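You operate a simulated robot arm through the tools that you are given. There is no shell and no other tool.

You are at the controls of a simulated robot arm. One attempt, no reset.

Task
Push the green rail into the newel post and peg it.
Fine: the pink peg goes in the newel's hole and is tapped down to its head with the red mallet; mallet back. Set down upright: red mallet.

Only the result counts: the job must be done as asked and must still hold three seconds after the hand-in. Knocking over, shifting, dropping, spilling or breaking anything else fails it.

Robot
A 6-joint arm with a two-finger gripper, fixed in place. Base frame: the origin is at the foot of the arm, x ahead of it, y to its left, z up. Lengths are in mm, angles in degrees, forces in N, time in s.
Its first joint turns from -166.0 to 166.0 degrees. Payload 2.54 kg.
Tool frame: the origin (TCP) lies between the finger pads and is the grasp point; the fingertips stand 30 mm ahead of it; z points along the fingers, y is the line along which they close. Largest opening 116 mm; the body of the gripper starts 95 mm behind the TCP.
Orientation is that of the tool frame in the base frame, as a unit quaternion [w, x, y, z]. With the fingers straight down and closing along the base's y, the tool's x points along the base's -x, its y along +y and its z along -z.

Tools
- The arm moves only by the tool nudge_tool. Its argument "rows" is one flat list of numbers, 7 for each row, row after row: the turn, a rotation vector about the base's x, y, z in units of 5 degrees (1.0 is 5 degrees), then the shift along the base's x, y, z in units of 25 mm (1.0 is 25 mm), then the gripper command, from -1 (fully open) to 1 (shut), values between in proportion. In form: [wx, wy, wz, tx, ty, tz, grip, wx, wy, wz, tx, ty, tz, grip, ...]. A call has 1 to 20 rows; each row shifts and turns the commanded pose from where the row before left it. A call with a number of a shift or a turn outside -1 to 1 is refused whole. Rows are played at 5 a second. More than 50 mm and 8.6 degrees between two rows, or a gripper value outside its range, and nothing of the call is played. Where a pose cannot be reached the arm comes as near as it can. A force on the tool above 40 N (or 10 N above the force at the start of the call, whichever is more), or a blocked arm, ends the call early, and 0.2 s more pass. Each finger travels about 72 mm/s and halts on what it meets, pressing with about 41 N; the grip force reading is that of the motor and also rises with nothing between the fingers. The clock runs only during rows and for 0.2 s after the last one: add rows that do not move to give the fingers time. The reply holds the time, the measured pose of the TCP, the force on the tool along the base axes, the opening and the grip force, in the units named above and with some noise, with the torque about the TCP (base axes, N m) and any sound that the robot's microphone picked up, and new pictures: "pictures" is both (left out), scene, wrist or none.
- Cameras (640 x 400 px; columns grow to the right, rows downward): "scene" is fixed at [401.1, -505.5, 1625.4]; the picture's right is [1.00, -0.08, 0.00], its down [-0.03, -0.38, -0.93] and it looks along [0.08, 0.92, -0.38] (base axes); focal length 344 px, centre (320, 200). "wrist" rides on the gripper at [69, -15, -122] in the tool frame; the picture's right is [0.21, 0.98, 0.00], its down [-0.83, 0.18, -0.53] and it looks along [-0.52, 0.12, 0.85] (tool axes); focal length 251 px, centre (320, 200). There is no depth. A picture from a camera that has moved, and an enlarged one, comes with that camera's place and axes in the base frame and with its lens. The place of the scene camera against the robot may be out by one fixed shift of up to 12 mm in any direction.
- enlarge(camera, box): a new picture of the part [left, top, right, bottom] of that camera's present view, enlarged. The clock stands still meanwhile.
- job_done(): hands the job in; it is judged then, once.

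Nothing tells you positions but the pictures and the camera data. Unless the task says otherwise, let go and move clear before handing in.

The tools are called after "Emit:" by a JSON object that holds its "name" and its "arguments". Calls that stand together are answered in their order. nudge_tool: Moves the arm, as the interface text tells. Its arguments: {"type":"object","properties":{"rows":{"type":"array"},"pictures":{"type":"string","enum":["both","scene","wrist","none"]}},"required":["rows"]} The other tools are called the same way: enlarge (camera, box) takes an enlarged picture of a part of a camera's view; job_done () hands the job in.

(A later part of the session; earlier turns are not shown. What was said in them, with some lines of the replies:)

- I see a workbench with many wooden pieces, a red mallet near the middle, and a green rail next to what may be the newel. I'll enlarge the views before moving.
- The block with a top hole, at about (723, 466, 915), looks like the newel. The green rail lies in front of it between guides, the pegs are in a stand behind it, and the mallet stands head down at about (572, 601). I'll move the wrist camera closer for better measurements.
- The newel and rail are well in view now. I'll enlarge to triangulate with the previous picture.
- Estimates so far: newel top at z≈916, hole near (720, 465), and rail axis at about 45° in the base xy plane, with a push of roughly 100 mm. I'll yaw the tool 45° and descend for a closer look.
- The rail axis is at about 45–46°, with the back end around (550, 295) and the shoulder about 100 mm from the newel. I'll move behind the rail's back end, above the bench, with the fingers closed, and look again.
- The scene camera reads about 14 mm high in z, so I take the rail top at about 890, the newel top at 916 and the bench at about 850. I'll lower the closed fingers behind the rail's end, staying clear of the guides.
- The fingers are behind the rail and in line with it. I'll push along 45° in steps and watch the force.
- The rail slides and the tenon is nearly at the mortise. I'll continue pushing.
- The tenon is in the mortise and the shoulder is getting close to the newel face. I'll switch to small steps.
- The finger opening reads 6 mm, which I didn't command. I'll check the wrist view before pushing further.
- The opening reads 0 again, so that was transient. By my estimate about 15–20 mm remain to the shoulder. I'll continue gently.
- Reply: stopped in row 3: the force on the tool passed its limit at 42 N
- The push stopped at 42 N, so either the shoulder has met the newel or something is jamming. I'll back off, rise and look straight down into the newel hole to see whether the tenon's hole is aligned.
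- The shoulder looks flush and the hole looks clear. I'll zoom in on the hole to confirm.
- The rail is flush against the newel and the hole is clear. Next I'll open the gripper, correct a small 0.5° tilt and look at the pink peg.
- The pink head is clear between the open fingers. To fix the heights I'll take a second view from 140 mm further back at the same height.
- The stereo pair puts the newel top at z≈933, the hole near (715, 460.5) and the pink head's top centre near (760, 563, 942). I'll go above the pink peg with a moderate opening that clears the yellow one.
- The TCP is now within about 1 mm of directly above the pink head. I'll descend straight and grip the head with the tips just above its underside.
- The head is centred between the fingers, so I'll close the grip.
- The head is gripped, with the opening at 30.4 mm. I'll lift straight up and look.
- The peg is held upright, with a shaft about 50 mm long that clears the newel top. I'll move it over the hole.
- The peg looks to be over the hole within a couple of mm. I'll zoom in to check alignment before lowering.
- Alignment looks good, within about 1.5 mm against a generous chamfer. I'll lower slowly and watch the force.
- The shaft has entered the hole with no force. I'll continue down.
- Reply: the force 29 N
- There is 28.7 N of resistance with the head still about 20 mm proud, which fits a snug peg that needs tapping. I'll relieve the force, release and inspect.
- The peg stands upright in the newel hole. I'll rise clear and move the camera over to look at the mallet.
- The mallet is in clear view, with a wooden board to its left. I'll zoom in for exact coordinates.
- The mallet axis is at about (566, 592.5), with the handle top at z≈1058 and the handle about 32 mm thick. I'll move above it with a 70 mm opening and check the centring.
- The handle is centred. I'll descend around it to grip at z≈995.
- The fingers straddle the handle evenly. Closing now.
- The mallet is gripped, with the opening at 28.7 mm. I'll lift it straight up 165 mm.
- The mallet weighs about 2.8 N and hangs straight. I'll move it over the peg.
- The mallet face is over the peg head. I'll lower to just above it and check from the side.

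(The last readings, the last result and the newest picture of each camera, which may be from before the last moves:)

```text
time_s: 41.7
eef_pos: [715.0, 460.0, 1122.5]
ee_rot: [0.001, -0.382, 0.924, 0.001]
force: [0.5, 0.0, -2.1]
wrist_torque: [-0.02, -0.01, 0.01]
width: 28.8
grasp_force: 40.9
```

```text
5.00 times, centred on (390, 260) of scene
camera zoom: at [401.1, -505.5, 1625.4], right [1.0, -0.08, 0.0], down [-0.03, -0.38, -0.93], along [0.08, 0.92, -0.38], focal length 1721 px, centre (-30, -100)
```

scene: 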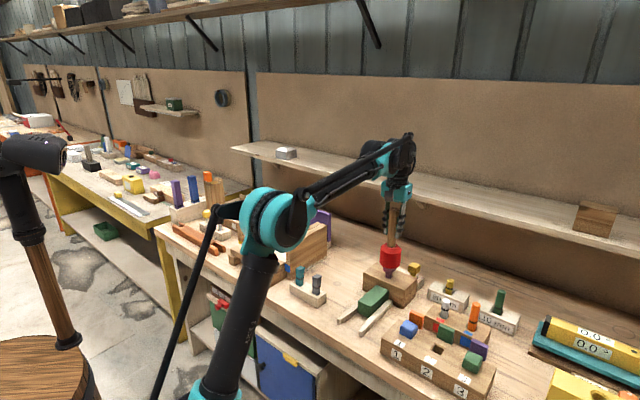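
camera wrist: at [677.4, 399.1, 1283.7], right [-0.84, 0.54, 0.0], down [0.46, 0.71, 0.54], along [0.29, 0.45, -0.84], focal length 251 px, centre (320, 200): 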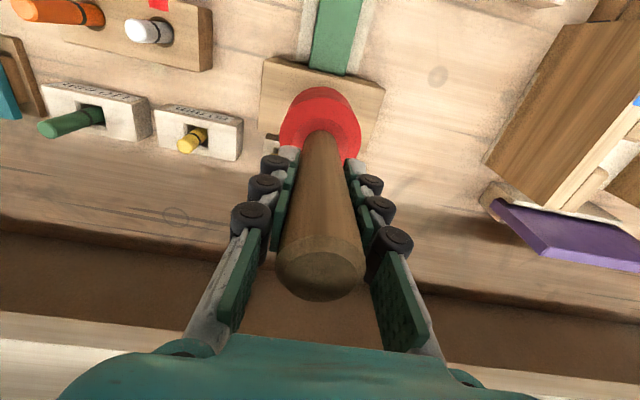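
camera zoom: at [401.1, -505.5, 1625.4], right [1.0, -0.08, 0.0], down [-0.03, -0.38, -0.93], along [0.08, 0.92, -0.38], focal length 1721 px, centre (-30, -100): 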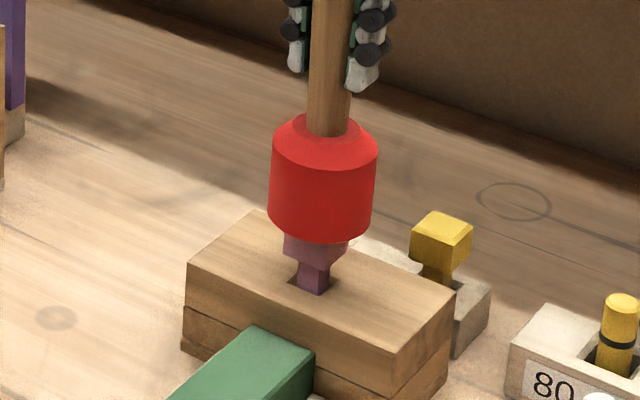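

The mallet is centred within a few mm and just above the head. First tap.

Emit:
{"name": "nudge_tool", "arguments": {"rows": [0, 0, 0, 0, 0, -0.8, 1], "pictures": "scene"}}

Emit:
{"name": "enlarge", "arguments": {"camera": "scene", "box": [350, 220, 430, 300]}}

```text
time_s: 42.1
eef_pos: [712.8, 459.5, 1104.1]
ee_rot: [0.002, -0.382, 0.924, 0.002]
force: [-0.5, 0.1, 32.2]
wrist_torque: [0.07, 0.03, -0.04]
width: 28.2
grasp_force: 40.9
```

scene: 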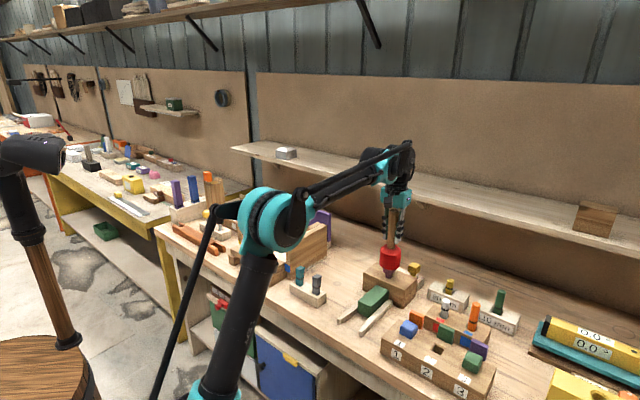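

```text
5.00 times, centred on (390, 260) of scene
camera zoom: at [401.1, -505.5, 1625.4], right [1.0, -0.08, 0.0], down [-0.03, -0.38, -0.93], along [0.08, 0.92, -0.38], focal length 1721 px, centre (-30, -100)
```

zoom: 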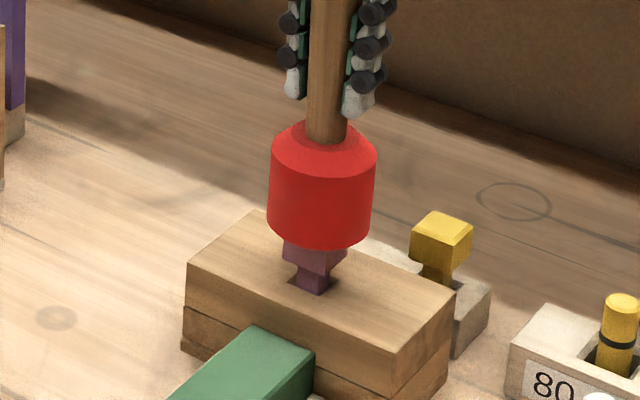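

The fingers slid about 12 mm along the handle at about 32 N. I'll zoom in to see whether the peg moved.

Emit:
{"name": "enlarge", "arguments": {"camera": "scene", "box": [370, 255, 410, 285]}}

Emit:
{"name": "enlarge", "arguments": {"camera": "scene", "box": [365, 180, 425, 240]}}

```text
13.33 times, centred on (390, 270) of scene
camera zoom: at [401.1, -505.5, 1625.4], right [1.0, -0.08, 0.0], down [-0.03, -0.38, -0.93], along [0.08, 0.92, -0.38], focal length 4589 px, centre (-613, -733)
```

zoom: 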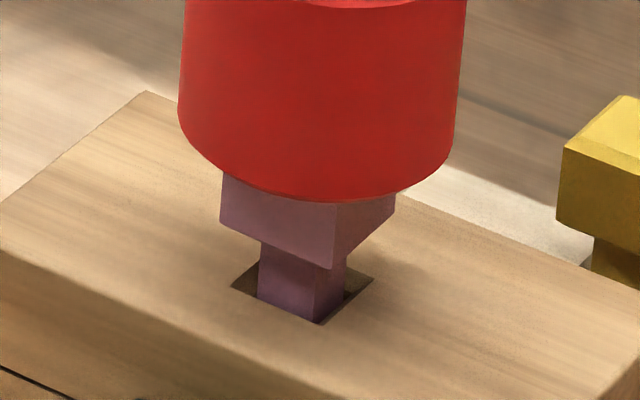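

```text
6.67 times, centred on (395, 210) of scene
camera zoom: at [401.1, -505.5, 1625.4], right [1.0, -0.08, 0.0], down [-0.03, -0.38, -0.93], along [0.08, 0.92, -0.38], focal length 2295 px, centre (-180, 133)
```

zoom: 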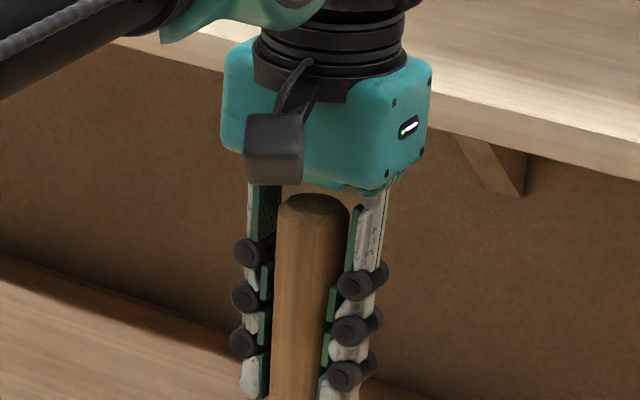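

The head is now about 16 mm proud, so it may have moved slightly. I'll try a faster tap, raising 15 mm and striking down.

Emit:
{"name": "nudge_tool", "arguments": {"rows": [0, 0, 0, 0, 0, 0.7, 1, 0, 0, 0, 0, 0, 0, 1, 0, 0, 0, 0, 0, -0.9, 1], "pictures": "scene"}}

Emit:
{"name": "enlarge", "arguments": {"camera": "scene", "box": [370, 255, 410, 285]}}

Emit:
{"name": "enlarge", "arguments": {"camera": "scene", "box": [365, 180, 425, 240]}}

```text
time_s: 42.9
eef_pos: [712.5, 458.1, 1098.8]
ee_rot: [0.001, -0.383, 0.924, -0.001]
force: [-0.6, -1.0, 31.8]
wrist_torque: [-0.11, 0.03, 0.0]
width: 27.7
grasp_force: 40.6
```

scene: 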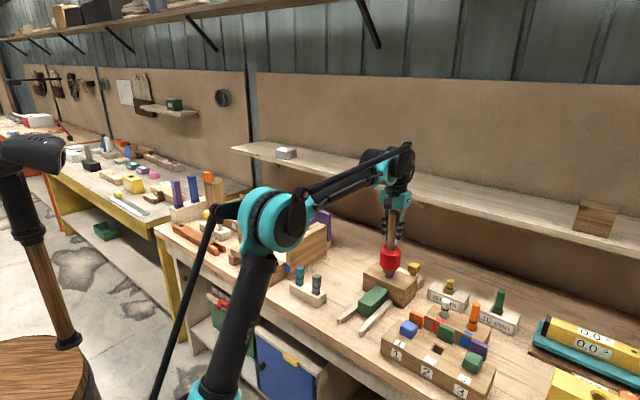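

```text
13.33 times, centred on (390, 270) of scene
camera zoom: at [401.1, -505.5, 1625.4], right [1.0, -0.08, 0.0], down [-0.03, -0.38, -0.93], along [0.08, 0.92, -0.38], focal length 4589 px, centre (-613, -733)
```

zoom: 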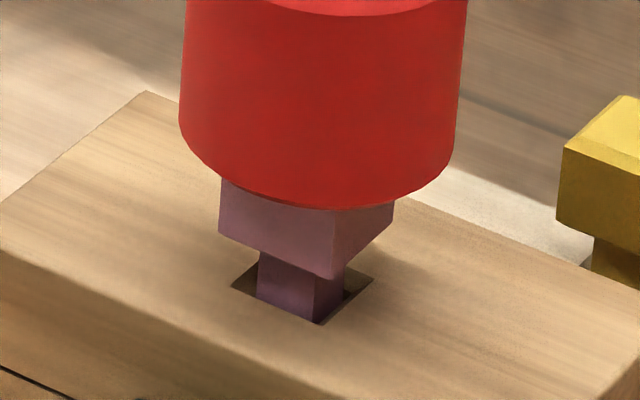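

```text
6.67 times, centred on (395, 210) of scene
camera zoom: at [401.1, -505.5, 1625.4], right [1.0, -0.08, 0.0], down [-0.03, -0.38, -0.93], along [0.08, 0.92, -0.38], focal length 2295 px, centre (-180, 133)
```

zoom: 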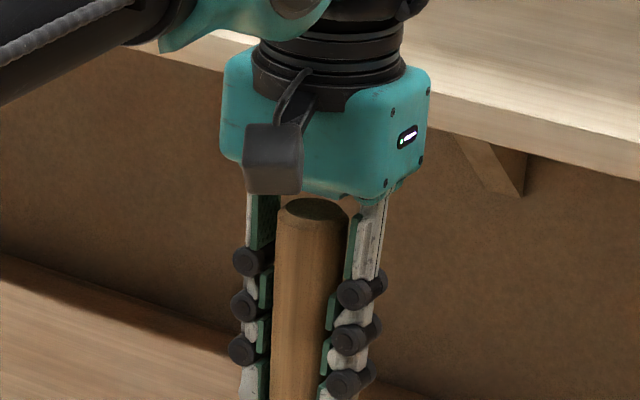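

The tap drove the peg by about 2–3 mm. I'll keep tapping, two strikes per call.

Emit:
{"name": "nudge_tool", "arguments": {"rows": [0, 0, 0, 0, 0, 0.7, 1, 0, 0, 0, 0, 0, 0, 1, 0, 0, 0, 0, 0, -0.9, 1, 0, 0, 0, 0, 0, 0.7, 1, 0, 0, 0, 0, 0, 0, 1, 0, 0, 0, 0, 0, -0.9, 1], "pictures": "scene"}}

Emit:
{"name": "enlarge", "arguments": {"camera": "scene", "box": [370, 255, 410, 285]}}

Emit:
{"name": "enlarge", "arguments": {"camera": "scene", "box": [365, 180, 425, 240]}}

```text
time_s: 44.3
eef_pos: [715.5, 460.6, 1086.3]
ee_rot: [0.0, -0.382, 0.924, 0.002]
force: [-0.4, 0.0, -2.8]
wrist_torque: [-0.05, 0.01, 0.04]
width: 27.7
grasp_force: 40.7
```

scene: 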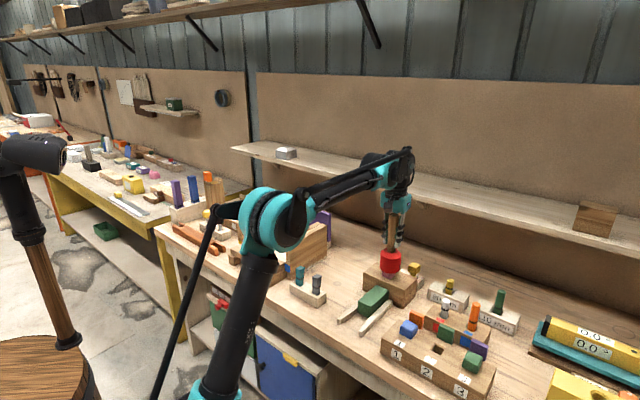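

```text
13.33 times, centred on (390, 270) of scene
camera zoom: at [401.1, -505.5, 1625.4], right [1.0, -0.08, 0.0], down [-0.03, -0.38, -0.93], along [0.08, 0.92, -0.38], focal length 4589 px, centre (-613, -733)
```

zoom: 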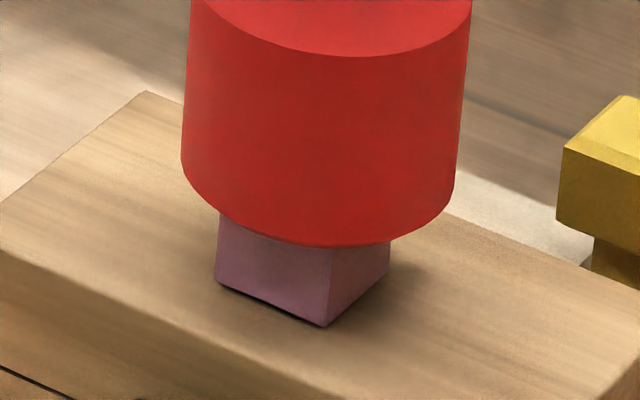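

```text
6.67 times, centred on (395, 210) of scene
camera zoom: at [401.1, -505.5, 1625.4], right [1.0, -0.08, 0.0], down [-0.03, -0.38, -0.93], along [0.08, 0.92, -0.38], focal length 2295 px, centre (-180, 133)
```

zoom: 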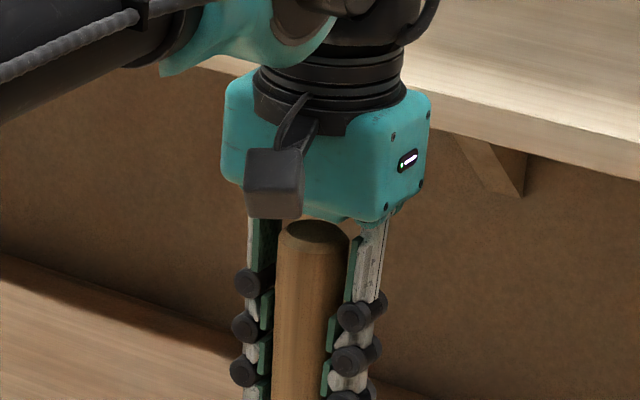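

The head is now almost down on the newel. One more gentler tap will seat it.

Emit:
{"name": "nudge_tool", "arguments": {"rows": [0, 0, 0, 0, 0, 0.5, 1, 0, 0, 0, 0, 0, 0, 1, 0, 0, 0, 0, 0, -0.65, 1], "pictures": "scene"}}

Emit:
{"name": "enlarge", "arguments": {"camera": "scene", "box": [370, 255, 410, 285]}}

Emit:
{"name": "enlarge", "arguments": {"camera": "scene", "box": [365, 180, 425, 240]}}

```text
time_s: 45.1
eef_pos: [713.9, 459.3, 1083.9]
ee_rot: [0.0, -0.383, 0.924, 0.001]
force: [0.0, 0.3, 10.9]
wrist_torque: [-0.03, 0.06, 0.0]
width: 27.6
grasp_force: 41.2
```

scene: 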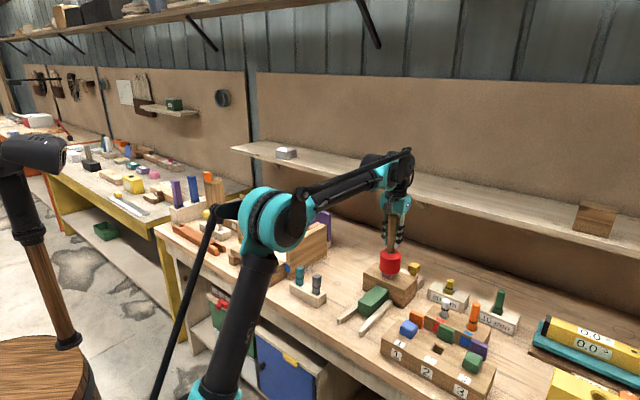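

```text
13.33 times, centred on (390, 270) of scene
camera zoom: at [401.1, -505.5, 1625.4], right [1.0, -0.08, 0.0], down [-0.03, -0.38, -0.93], along [0.08, 0.92, -0.38], focal length 4589 px, centre (-613, -733)
```

zoom: 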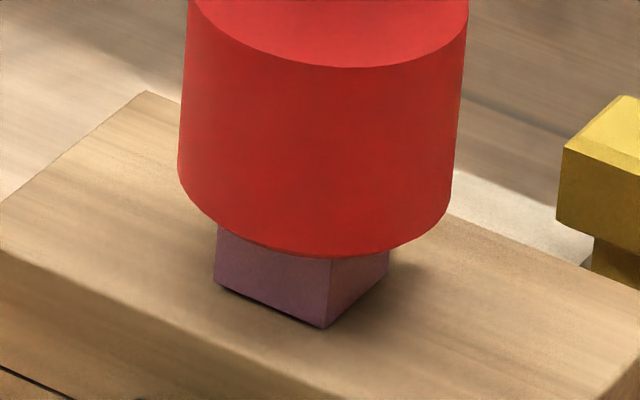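

```text
6.67 times, centred on (395, 210) of scene
camera zoom: at [401.1, -505.5, 1625.4], right [1.0, -0.08, 0.0], down [-0.03, -0.38, -0.93], along [0.08, 0.92, -0.38], focal length 2295 px, centre (-180, 133)
```

zoom: 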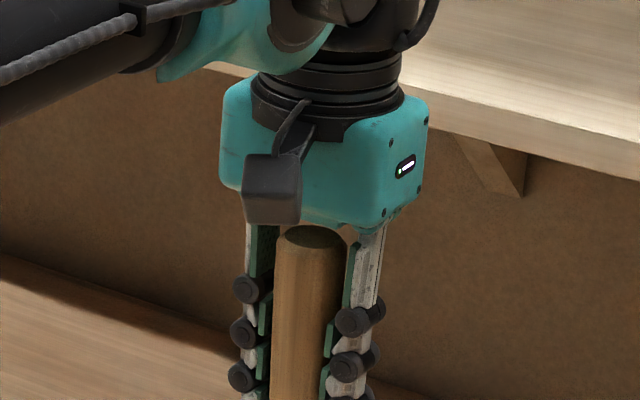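

The head looks seated or within about 1 mm. One more firm tap should confirm that it no longer moves.

Emit:
{"name": "nudge_tool", "arguments": {"rows": [0, 0, 0, 0, 0, 0.6, 1, 0, 0, 0, 0, 0, 0, 1, 0, 0, 0, 0, 0, -0.85, 1], "pictures": "scene"}}

Emit:
{"name": "enlarge", "arguments": {"camera": "scene", "box": [370, 255, 410, 285]}}

Emit:
{"name": "enlarge", "arguments": {"camera": "scene", "box": [365, 180, 425, 240]}}

```text
time_s: 45.9
eef_pos: [713.7, 460.1, 1079.5]
ee_rot: [0.001, -0.383, 0.924, 0.0]
force: [1.5, 0.9, 33.3]
wrist_torque: [-0.13, 0.07, -0.01]
width: 27.8
grasp_force: 41.1
```

scene: 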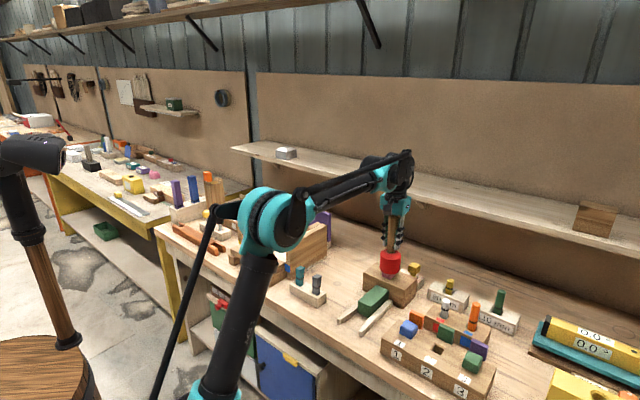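

```text
13.33 times, centred on (390, 270) of scene
camera zoom: at [401.1, -505.5, 1625.4], right [1.0, -0.08, 0.0], down [-0.03, -0.38, -0.93], along [0.08, 0.92, -0.38], focal length 4589 px, centre (-613, -733)
```

zoom: 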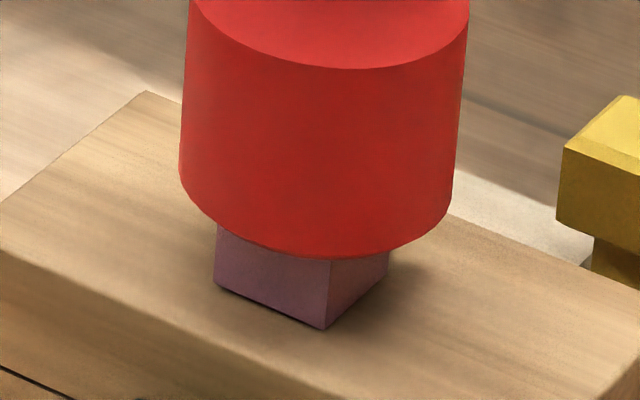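

```text
6.67 times, centred on (395, 210) of scene
camera zoom: at [401.1, -505.5, 1625.4], right [1.0, -0.08, 0.0], down [-0.03, -0.38, -0.93], along [0.08, 0.92, -0.38], focal length 2295 px, centre (-180, 133)
```

zoom: 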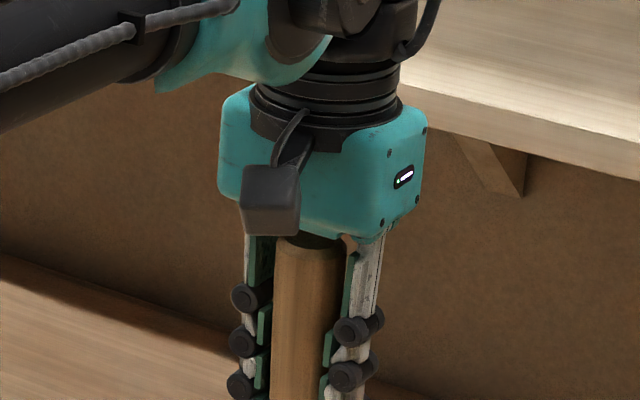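

The head didn't move on that tap, so it is seated. I'll lift the mallet off and check both the peg and the mallet.

Emit:
{"name": "nudge_tool", "arguments": {"rows": [0, 0, 0, 0, 0, 0.4, 1, 0, 0, 0, 0, 0, 0.8, 1, 0, 0, 0, 0, 0, 0.9, 1, 0, 0, 0, 0, 0, 0.9, 1, 0, 0, 0, 0, 0, 0.6, 1, 0, 0, 0, 0, 0, 0, 1]}}

Emit:
{"name": "enlarge", "arguments": {"camera": "scene", "box": [370, 255, 410, 285]}}

Emit:
{"name": "enlarge", "arguments": {"camera": "scene", "box": [340, 180, 440, 280]}}

```text
time_s: 47.3
eef_pos: [713.4, 459.7, 1168.0]
ee_rot: [0.001, -0.383, 0.924, 0.001]
force: [0.9, 0.2, -3.1]
wrist_torque: [0.03, -0.01, -0.01]
width: 27.4
grasp_force: 40.9
camera wrist: at [676.6, 399.6, 1288.8], right [-0.84, 0.54, 0.0], down [0.46, 0.71, 0.54], along [0.29, 0.45, -0.84], focal length 251 px, centre (320, 200)
```

scene: 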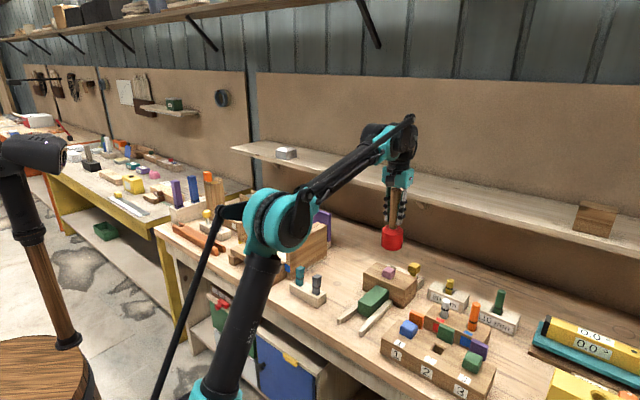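
wrist: 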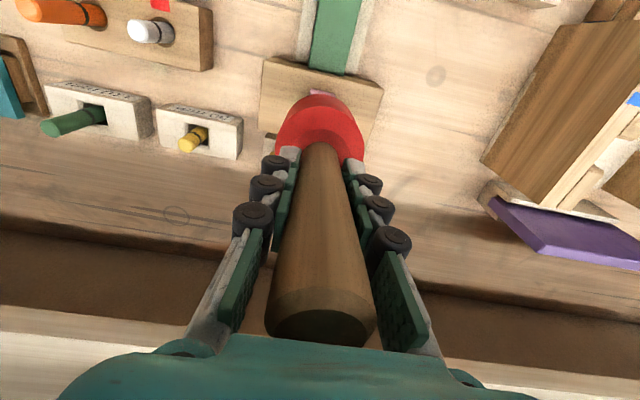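

```text
13.33 times, centred on (390, 270) of scene
camera zoom: at [401.1, -505.5, 1625.4], right [1.0, -0.08, 0.0], down [-0.03, -0.38, -0.93], along [0.08, 0.92, -0.38], focal length 4589 px, centre (-613, -733)
```

zoom: 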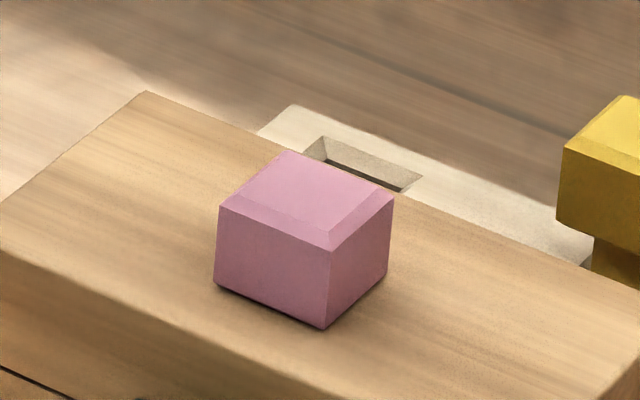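

```text
4.00 times, centred on (390, 230) of scene
camera zoom: at [401.1, -505.5, 1625.4], right [1.0, -0.08, 0.0], down [-0.03, -0.38, -0.93], along [0.08, 0.92, -0.38], focal length 1377 px, centre (40, 80)
```

zoom: 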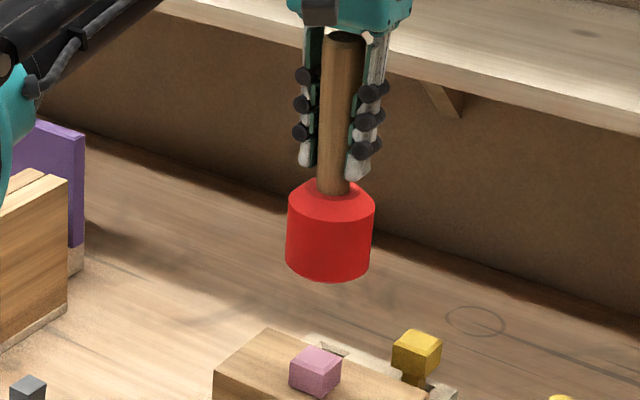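

The pink peg is fully down on its head. Before setting the mallet back I'll check that it still hangs vertical in the grip.

Emit:
{"name": "enlarge", "arguments": {"camera": "wrist", "box": [220, 70, 420, 195]}}

Emit:
{"name": "enlarge", "arguments": {"camera": "wrist", "box": [220, 220, 420, 345]}}

Emit:
{"name": "enlarge", "arguments": {"camera": "scene", "box": [360, 180, 420, 260]}}

```text
3.20 times, centred on (320, 132) of wrist
camera zoom: at [676.6, 399.6, 1288.8], right [-0.84, 0.54, 0.0], down [0.46, 0.71, 0.54], along [0.29, 0.45, -0.84], focal length 805 px, centre (320, 416)
```

zoom: 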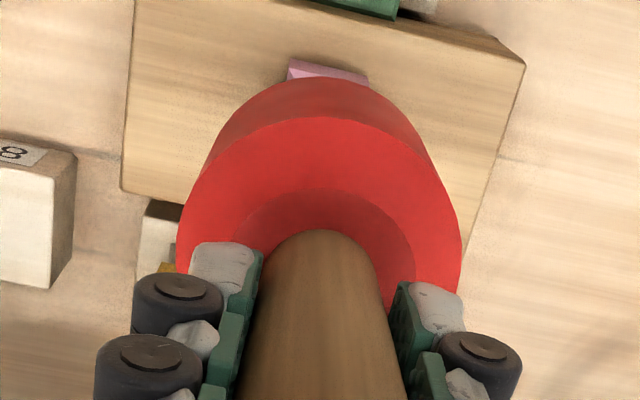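

```text
3.20 times, centred on (320, 282) of wrist
camera zoom: at [676.6, 399.6, 1288.8], right [-0.84, 0.54, 0.0], down [0.46, 0.71, 0.54], along [0.29, 0.45, -0.84], focal length 805 px, centre (320, -64)
```

zoom: 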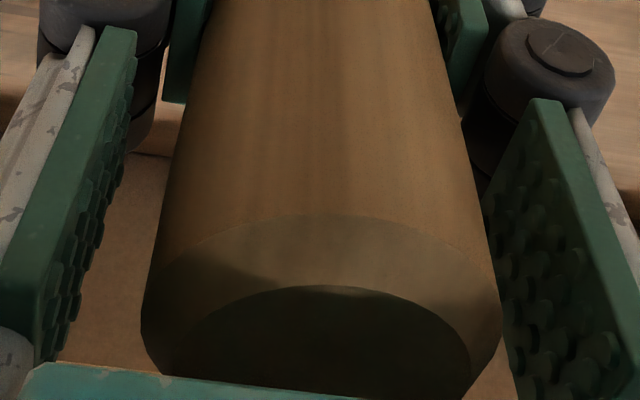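

```text
5.00 times, centred on (390, 220) of scene
camera zoom: at [401.1, -505.5, 1625.4], right [1.0, -0.08, 0.0], down [-0.03, -0.38, -0.93], along [0.08, 0.92, -0.38], focal length 1721 px, centre (-30, 100)
```

zoom: 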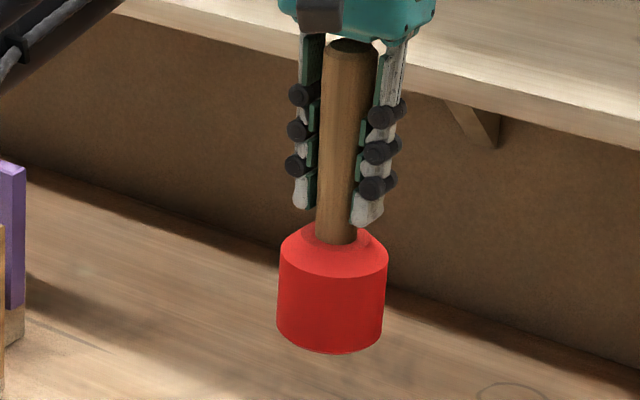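

The mallet is still vertical, with about 14 mm of slip. I'll carry it back to where it stood and lower most of the way.

Emit:
{"name": "nudge_tool", "arguments": {"rows": [0, 0, 0, -0.74, 0.67, 0, 1, 0, 0, 0, -0.74, 0.67, 0, 1, 0, 0, 0, -0.74, 0.67, 0, 1, 0, 0, 0, -0.74, 0.67, 0, 1, 0, 0, 0, -0.74, 0.67, 0, 1, 0, 0, 0, -0.74, 0.67, 0, 1, 0, 0, 0, -0.74, 0.67, 0, 1, 0, 0, 0, -0.74, 0.67, 0, 1, 0, 0, 0, 0, 0, -0.8, 1, 0, 0, 0, 0, 0, -1, 1, 0, 0, 0, 0, 0, -1, 1, 0, 0, 0, 0, 0, -1, 1, 0, 0, 0, 0, 0, -1, 1, 0, 0, 0, 0, 0, -0.8, 1, 0, 0, 0, 0, 0, -0.5, 1, 0, 0, 0, 0, 0, 0, 1]}}

Emit:
{"name": "enlarge", "arguments": {"camera": "scene", "box": [310, 210, 370, 290]}}

```text
time_s: 50.7
eef_pos: [565.0, 594.6, 1014.6]
ee_rot: [0.0, -0.383, 0.924, 0.001]
force: [0.0, 0.6, -2.1]
wrist_torque: [-0.03, 0.0, 0.0]
width: 27.4
grasp_force: 40.5
camera wrist: at [528.8, 534.3, 1135.7], right [-0.84, 0.54, 0.0], down [0.46, 0.71, 0.54], along [0.29, 0.45, -0.84], focal length 251 px, centre (320, 200)
```

scene: 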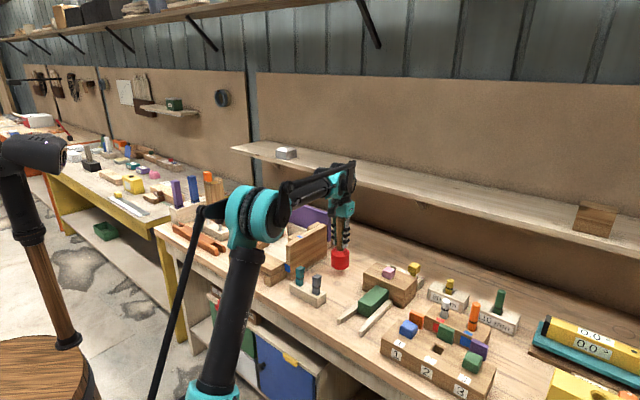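
wrist: 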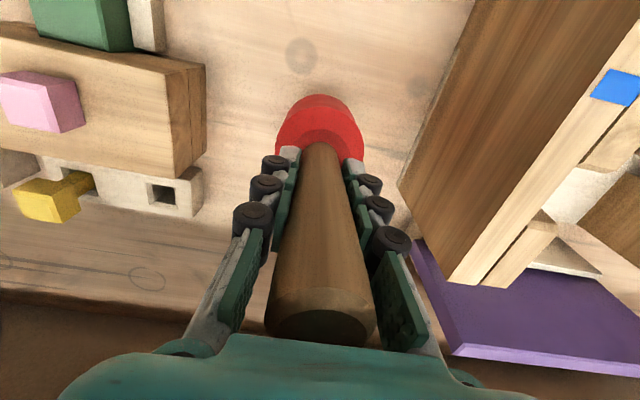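

```text
5.00 times, centred on (340, 250) of scene
camera zoom: at [401.1, -505.5, 1625.4], right [1.0, -0.08, 0.0], down [-0.03, -0.38, -0.93], along [0.08, 0.92, -0.38], focal length 1721 px, centre (220, -50)
```

zoom: 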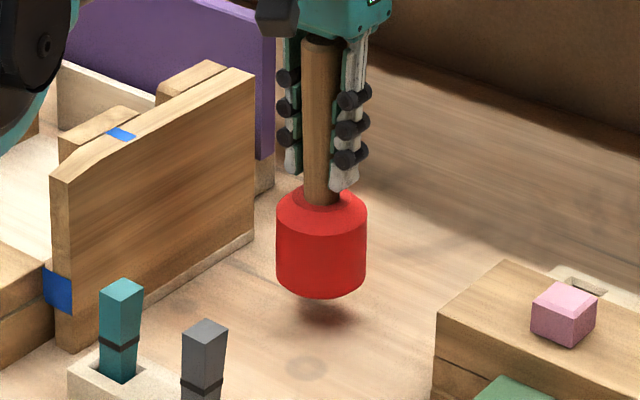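

About 30–39 mm remain to the bench. I'll lower 24 mm, then go in small steps until contact.

Emit:
{"name": "nudge_tool", "arguments": {"rows": [0, 0, 0, 0, 0, -0.5, 1, 0, 0, 0, 0, 0, -0.46, 1, 0, 0, 0, 0, 0, 0, 1], "pictures": "scene"}}

Emit:
{"name": "enlarge", "arguments": {"camera": "scene", "box": [310, 210, 370, 290]}}

```text
time_s: 51.5
eef_pos: [565.5, 593.4, 990.8]
ee_rot: [0.0, -0.382, 0.924, 0.002]
force: [0.6, -0.2, -2.7]
wrist_torque: [0.01, 0.0, -0.03]
width: 27.4
grasp_force: 41.1
```

scene: 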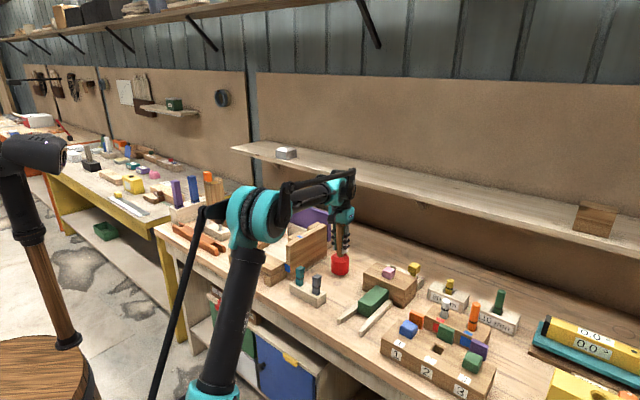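

```text
5.00 times, centred on (340, 250) of scene
camera zoom: at [401.1, -505.5, 1625.4], right [1.0, -0.08, 0.0], down [-0.03, -0.38, -0.93], along [0.08, 0.92, -0.38], focal length 1721 px, centre (220, -50)
```

zoom: 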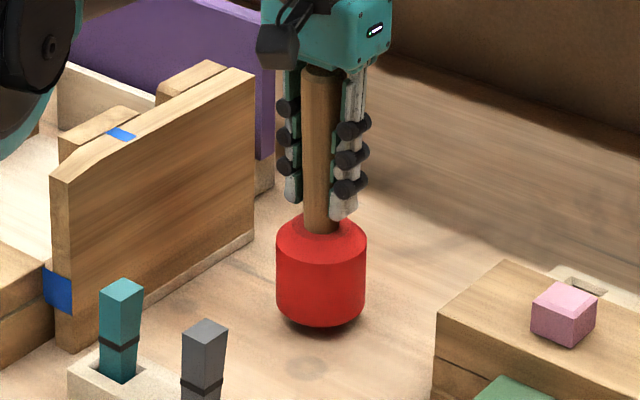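

About 16 mm remain. I'll lower 12 mm, then creep.

Emit:
{"name": "nudge_tool", "arguments": {"rows": [0, 0, 0, 0, 0, -0.24, 1, 0, 0, 0, 0, 0, -0.24, 1, 0, 0, 0, 0, 0, 0, 1], "pictures": "scene"}}

Emit:
{"name": "enlarge", "arguments": {"camera": "scene", "box": [310, 210, 370, 290]}}

```text
time_s: 52.3
eef_pos: [565.8, 593.4, 978.7]
ee_rot: [0.0, -0.382, 0.924, 0.002]
force: [0.3, -0.3, -2.0]
wrist_torque: [0.0, 0.0, 0.0]
width: 27.6
grasp_force: 41.4
```

scene: 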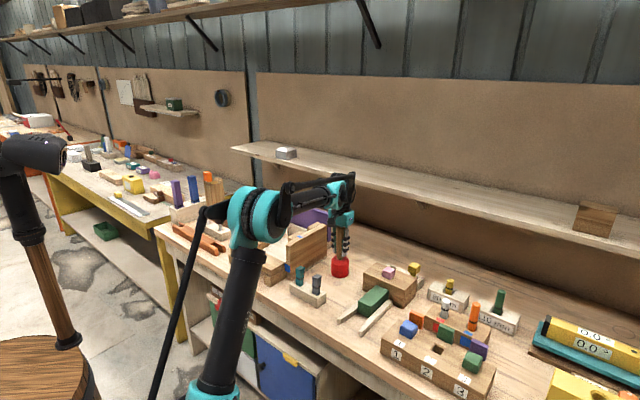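

```text
5.00 times, centred on (340, 250) of scene
camera zoom: at [401.1, -505.5, 1625.4], right [1.0, -0.08, 0.0], down [-0.03, -0.38, -0.93], along [0.08, 0.92, -0.38], focal length 1721 px, centre (220, -50)
```

zoom: 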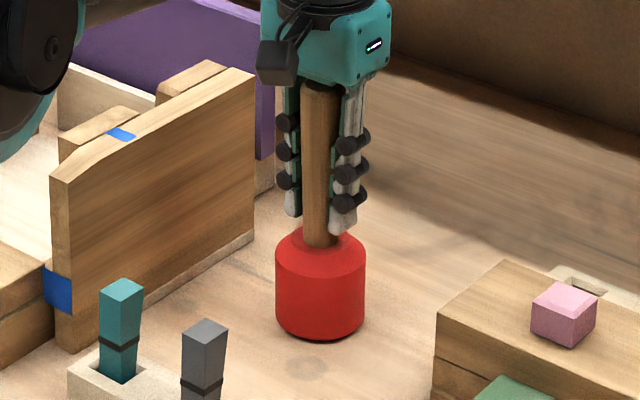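

About 4 mm remain. Creeping down.

Emit:
{"name": "nudge_tool", "arguments": {"rows": [0, 0, 0, 0, 0, -0.06, 1, 0, 0, 0, 0, 0, -0.04, 1, 0, 0, 0, 0, 0, 0, 1], "pictures": "none"}}

```text
time_s: 53.1
eef_pos: [566.3, 594.5, 977.8]
ee_rot: [0.001, -0.382, 0.924, 0.0]
force: [2.1, 1.5, 15.9]
wrist_torque: [-0.22, 0.0, 0.03]
width: 27.3
grasp_force: 41.0
```

There is contact at 15.9 N. I'll ease off slightly and open slowly so the mallet settles flat.

Emit:
{"name": "nudge_tool", "arguments": {"rows": [0, 0, 0, 0, 0, 0.025, 1, 0, 0, 0, 0, 0, 0, 0.45, 0, 0, 0, 0, 0, 0, 0.35, 0, 0, 0, 0, 0, 0, 0.2, 0, 0, 0, 0, 0, 0, 0, 0, 0, 0, 0, 0, 0, -0.2, 0, 0, 0, 0, 0, 0, -0.2, 0, 0, 0, 0, 0, 0, -0.2]}}

Emit:
{"name": "enlarge", "arguments": {"camera": "scene", "box": [310, 210, 370, 290]}}

Emit:
{"name": "enlarge", "arguments": {"camera": "wrist", "box": [200, 70, 440, 340]}}

```text
time_s: 54.9
eef_pos: [566.7, 593.7, 976.6]
ee_rot: [0.0, -0.383, 0.924, 0.001]
force: [0.4, -1.3, 0.5]
wrist_torque: [-0.02, -0.01, -0.02]
width: 69.6
grasp_force: 0.0
camera wrist: at [528.8, 534.4, 1098.0], right [-0.84, 0.54, 0.0], down [0.46, 0.71, 0.54], along [0.29, 0.45, -0.84], focal length 251 px, centre (320, 200)
```

scene: 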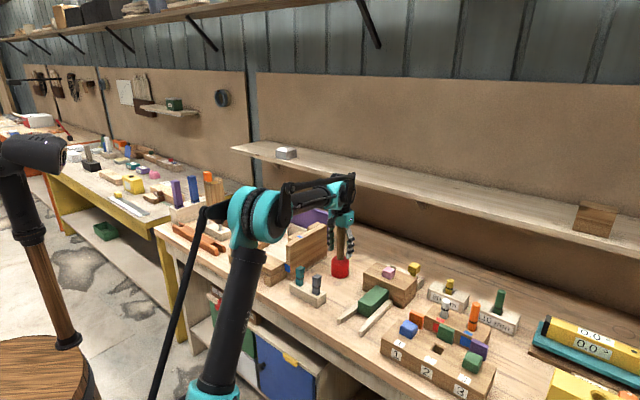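
wrist: 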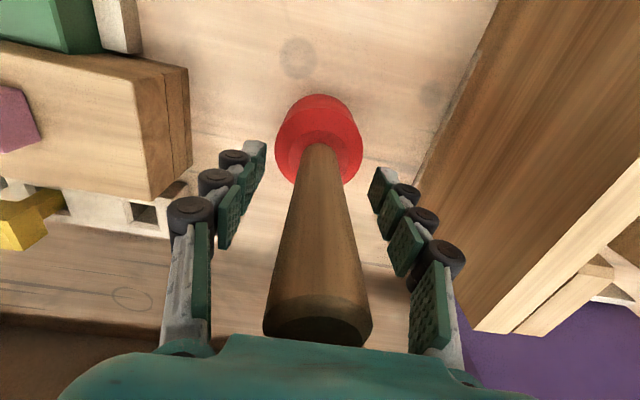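

```text
5.00 times, centred on (340, 250) of scene
camera zoom: at [401.1, -505.5, 1625.4], right [1.0, -0.08, 0.0], down [-0.03, -0.38, -0.93], along [0.08, 0.92, -0.38], focal length 1721 px, centre (220, -50)
```

zoom: 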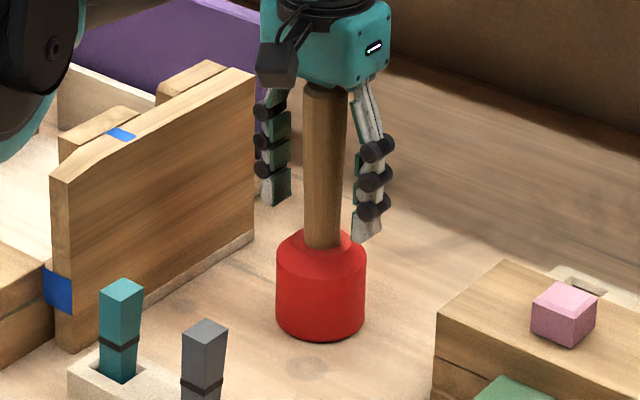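

```text
1.48 times, centred on (320, 205) of wrist
camera zoom: at [528.8, 534.4, 1098.0], right [-0.84, 0.54, 0.0], down [0.46, 0.71, 0.54], along [0.29, 0.45, -0.84], focal length 372 px, centre (320, 193)
```

zoom: 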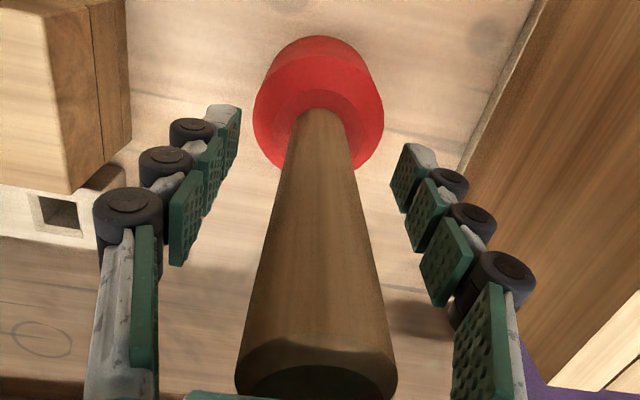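

The mallet stands upright, free of the fingers, within a few mm of its original place. I'll rise straight up clear of the handle.

Emit:
{"name": "nudge_tool", "arguments": {"rows": [0, 0, 0, 0, 0, 0.5, -0.2, 0, 0, 0, 0, 0, 0.8, -0.2, 0, 0, 0, 0, 0, 1, -0.2, 0, 0, 0, 0, 0, 1, -0.2, 0, 0, 0, 0, 0, 1, -0.2, 0, 0, 0, 0, 0, 1, -0.2, 0, 0, 0, 0, 0, 1, -0.2, 0, 0, 0, 0, 0, 1, -0.2, 0, 0, 0, -0.8, -0.8, 0, -0.2, 0, 0, 0, -0.8, -0.8, 0, -0.2, 0, 0, 0, -0.8, -0.8, 0, -0.2, 0, 0, 0, 0, 0, 0, -0.2]}}

Emit:
{"name": "enlarge", "arguments": {"camera": "scene", "box": [310, 210, 370, 290]}}

Emit:
{"name": "enlarge", "arguments": {"camera": "scene", "box": [320, 220, 440, 340]}}

```text
time_s: 57.5
eef_pos: [507.3, 532.7, 1159.5]
ee_rot: [0.0, -0.382, 0.924, 0.002]
force: [0.2, -0.6, 0.3]
wrist_torque: [0.01, 0.01, 0.02]
width: 69.1
grasp_force: 0.0
camera wrist: at [469.2, 474.0, 1280.6], right [-0.84, 0.54, 0.0], down [0.46, 0.71, 0.54], along [0.29, 0.45, -0.84], focal length 251 px, centre (320, 200)
```

scene: 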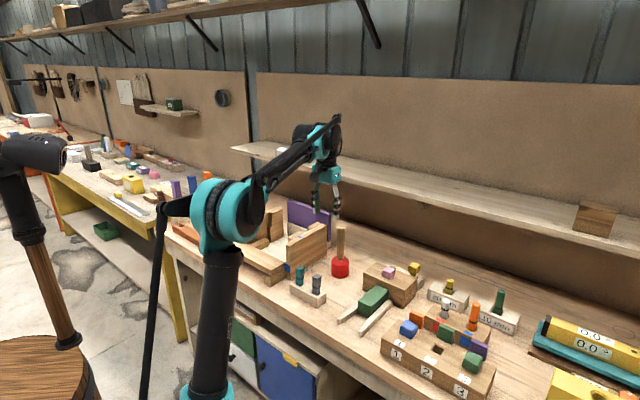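
wrist: 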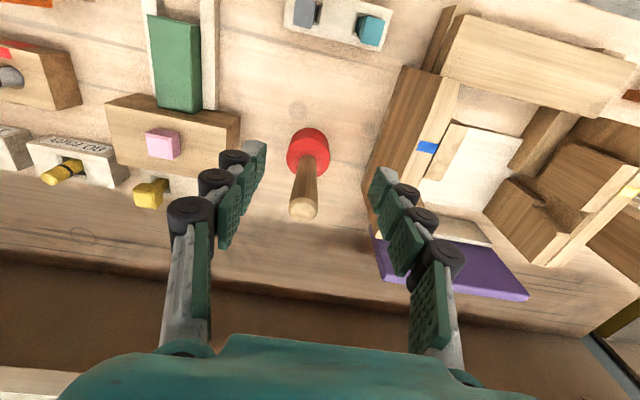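

```text
5.00 times, centred on (340, 250) of scene
camera zoom: at [401.1, -505.5, 1625.4], right [1.0, -0.08, 0.0], down [-0.03, -0.38, -0.93], along [0.08, 0.92, -0.38], focal length 1721 px, centre (220, -50)
```

zoom: 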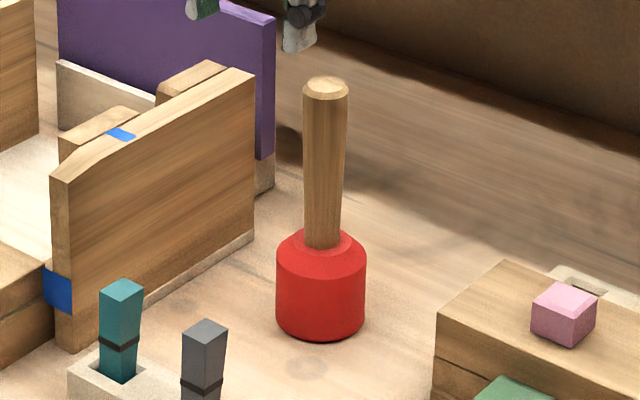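

```text
3.33 times, centred on (380, 280) of scene
camera zoom: at [401.1, -505.5, 1625.4], right [1.0, -0.08, 0.0], down [-0.03, -0.38, -0.93], along [0.08, 0.92, -0.38], focal length 1147 px, centre (120, -67)
```

zoom: 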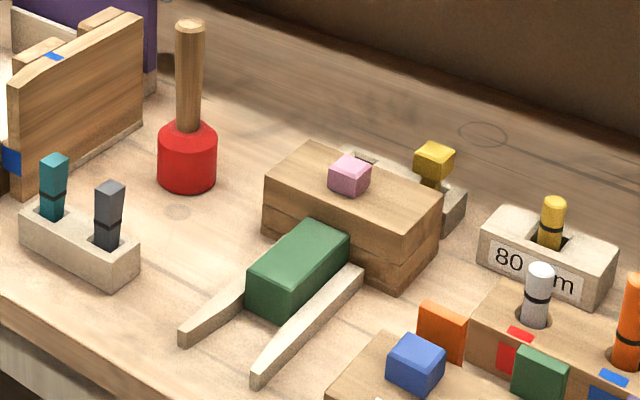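

The mallet stands upright in its place and the peg is down to its head. I'll take a final look at the rail shoulder and the peg seat.

Emit:
{"name": "enlarge", "arguments": {"camera": "scene", "box": [365, 255, 405, 305]}}

Emit:
{"name": "enlarge", "arguments": {"camera": "wrist", "box": [100, 80, 250, 190]}}

```text
8.00 times, centred on (385, 280) of scene
camera zoom: at [401.1, -505.5, 1625.4], right [1.0, -0.08, 0.0], down [-0.03, -0.38, -0.93], along [0.08, 0.92, -0.38], focal length 2754 px, centre (-200, -440)
```

zoom: 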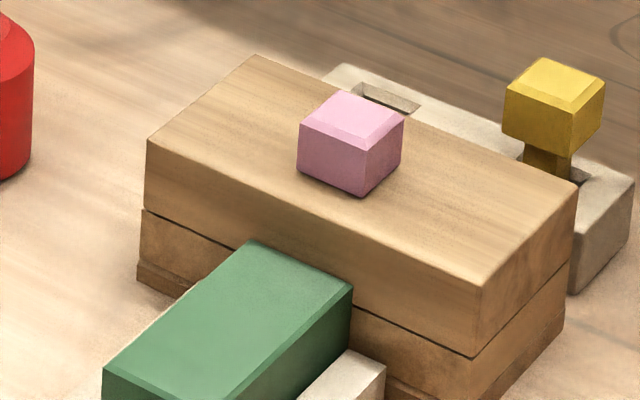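

```text
3.64 times, centred on (175, 135) of wrist
camera zoom: at [469.2, 474.0, 1280.6], right [-0.84, 0.54, 0.0], down [0.46, 0.71, 0.54], along [0.29, 0.45, -0.84], focal length 914 px, centre (847, 436)
```

zoom: 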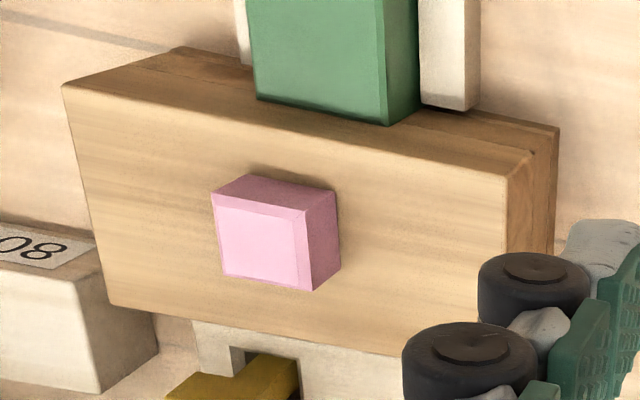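

The rail is flush in the newel, the pink peg is down to its head, the mallet is upright in its place, and the arm is clear. I'm handing in.

Emit:
{"name": "job_done", "arguments": {}}

```text
The job is handed in.
```

I finished the job and handed it in; no verdict came back, so this is based on the final pictures.

- **Rail:** the green rail is pushed fully into the newel, with its shoulder flush against the face.
- **Peg:** the pink peg is in the newel's hole and tapped down until its head sits on top. A last firm tap did not move it any further.
- **Mallet:** the red mallet stands upright back in its place, about 4 mm from where it started. It slid roughly 15–20 mm in the grip during the tapping, but it was still vertical when I set it down.

Nothing else looked knocked over or shifted, and the arm was clear with the gripper open at hand-in.
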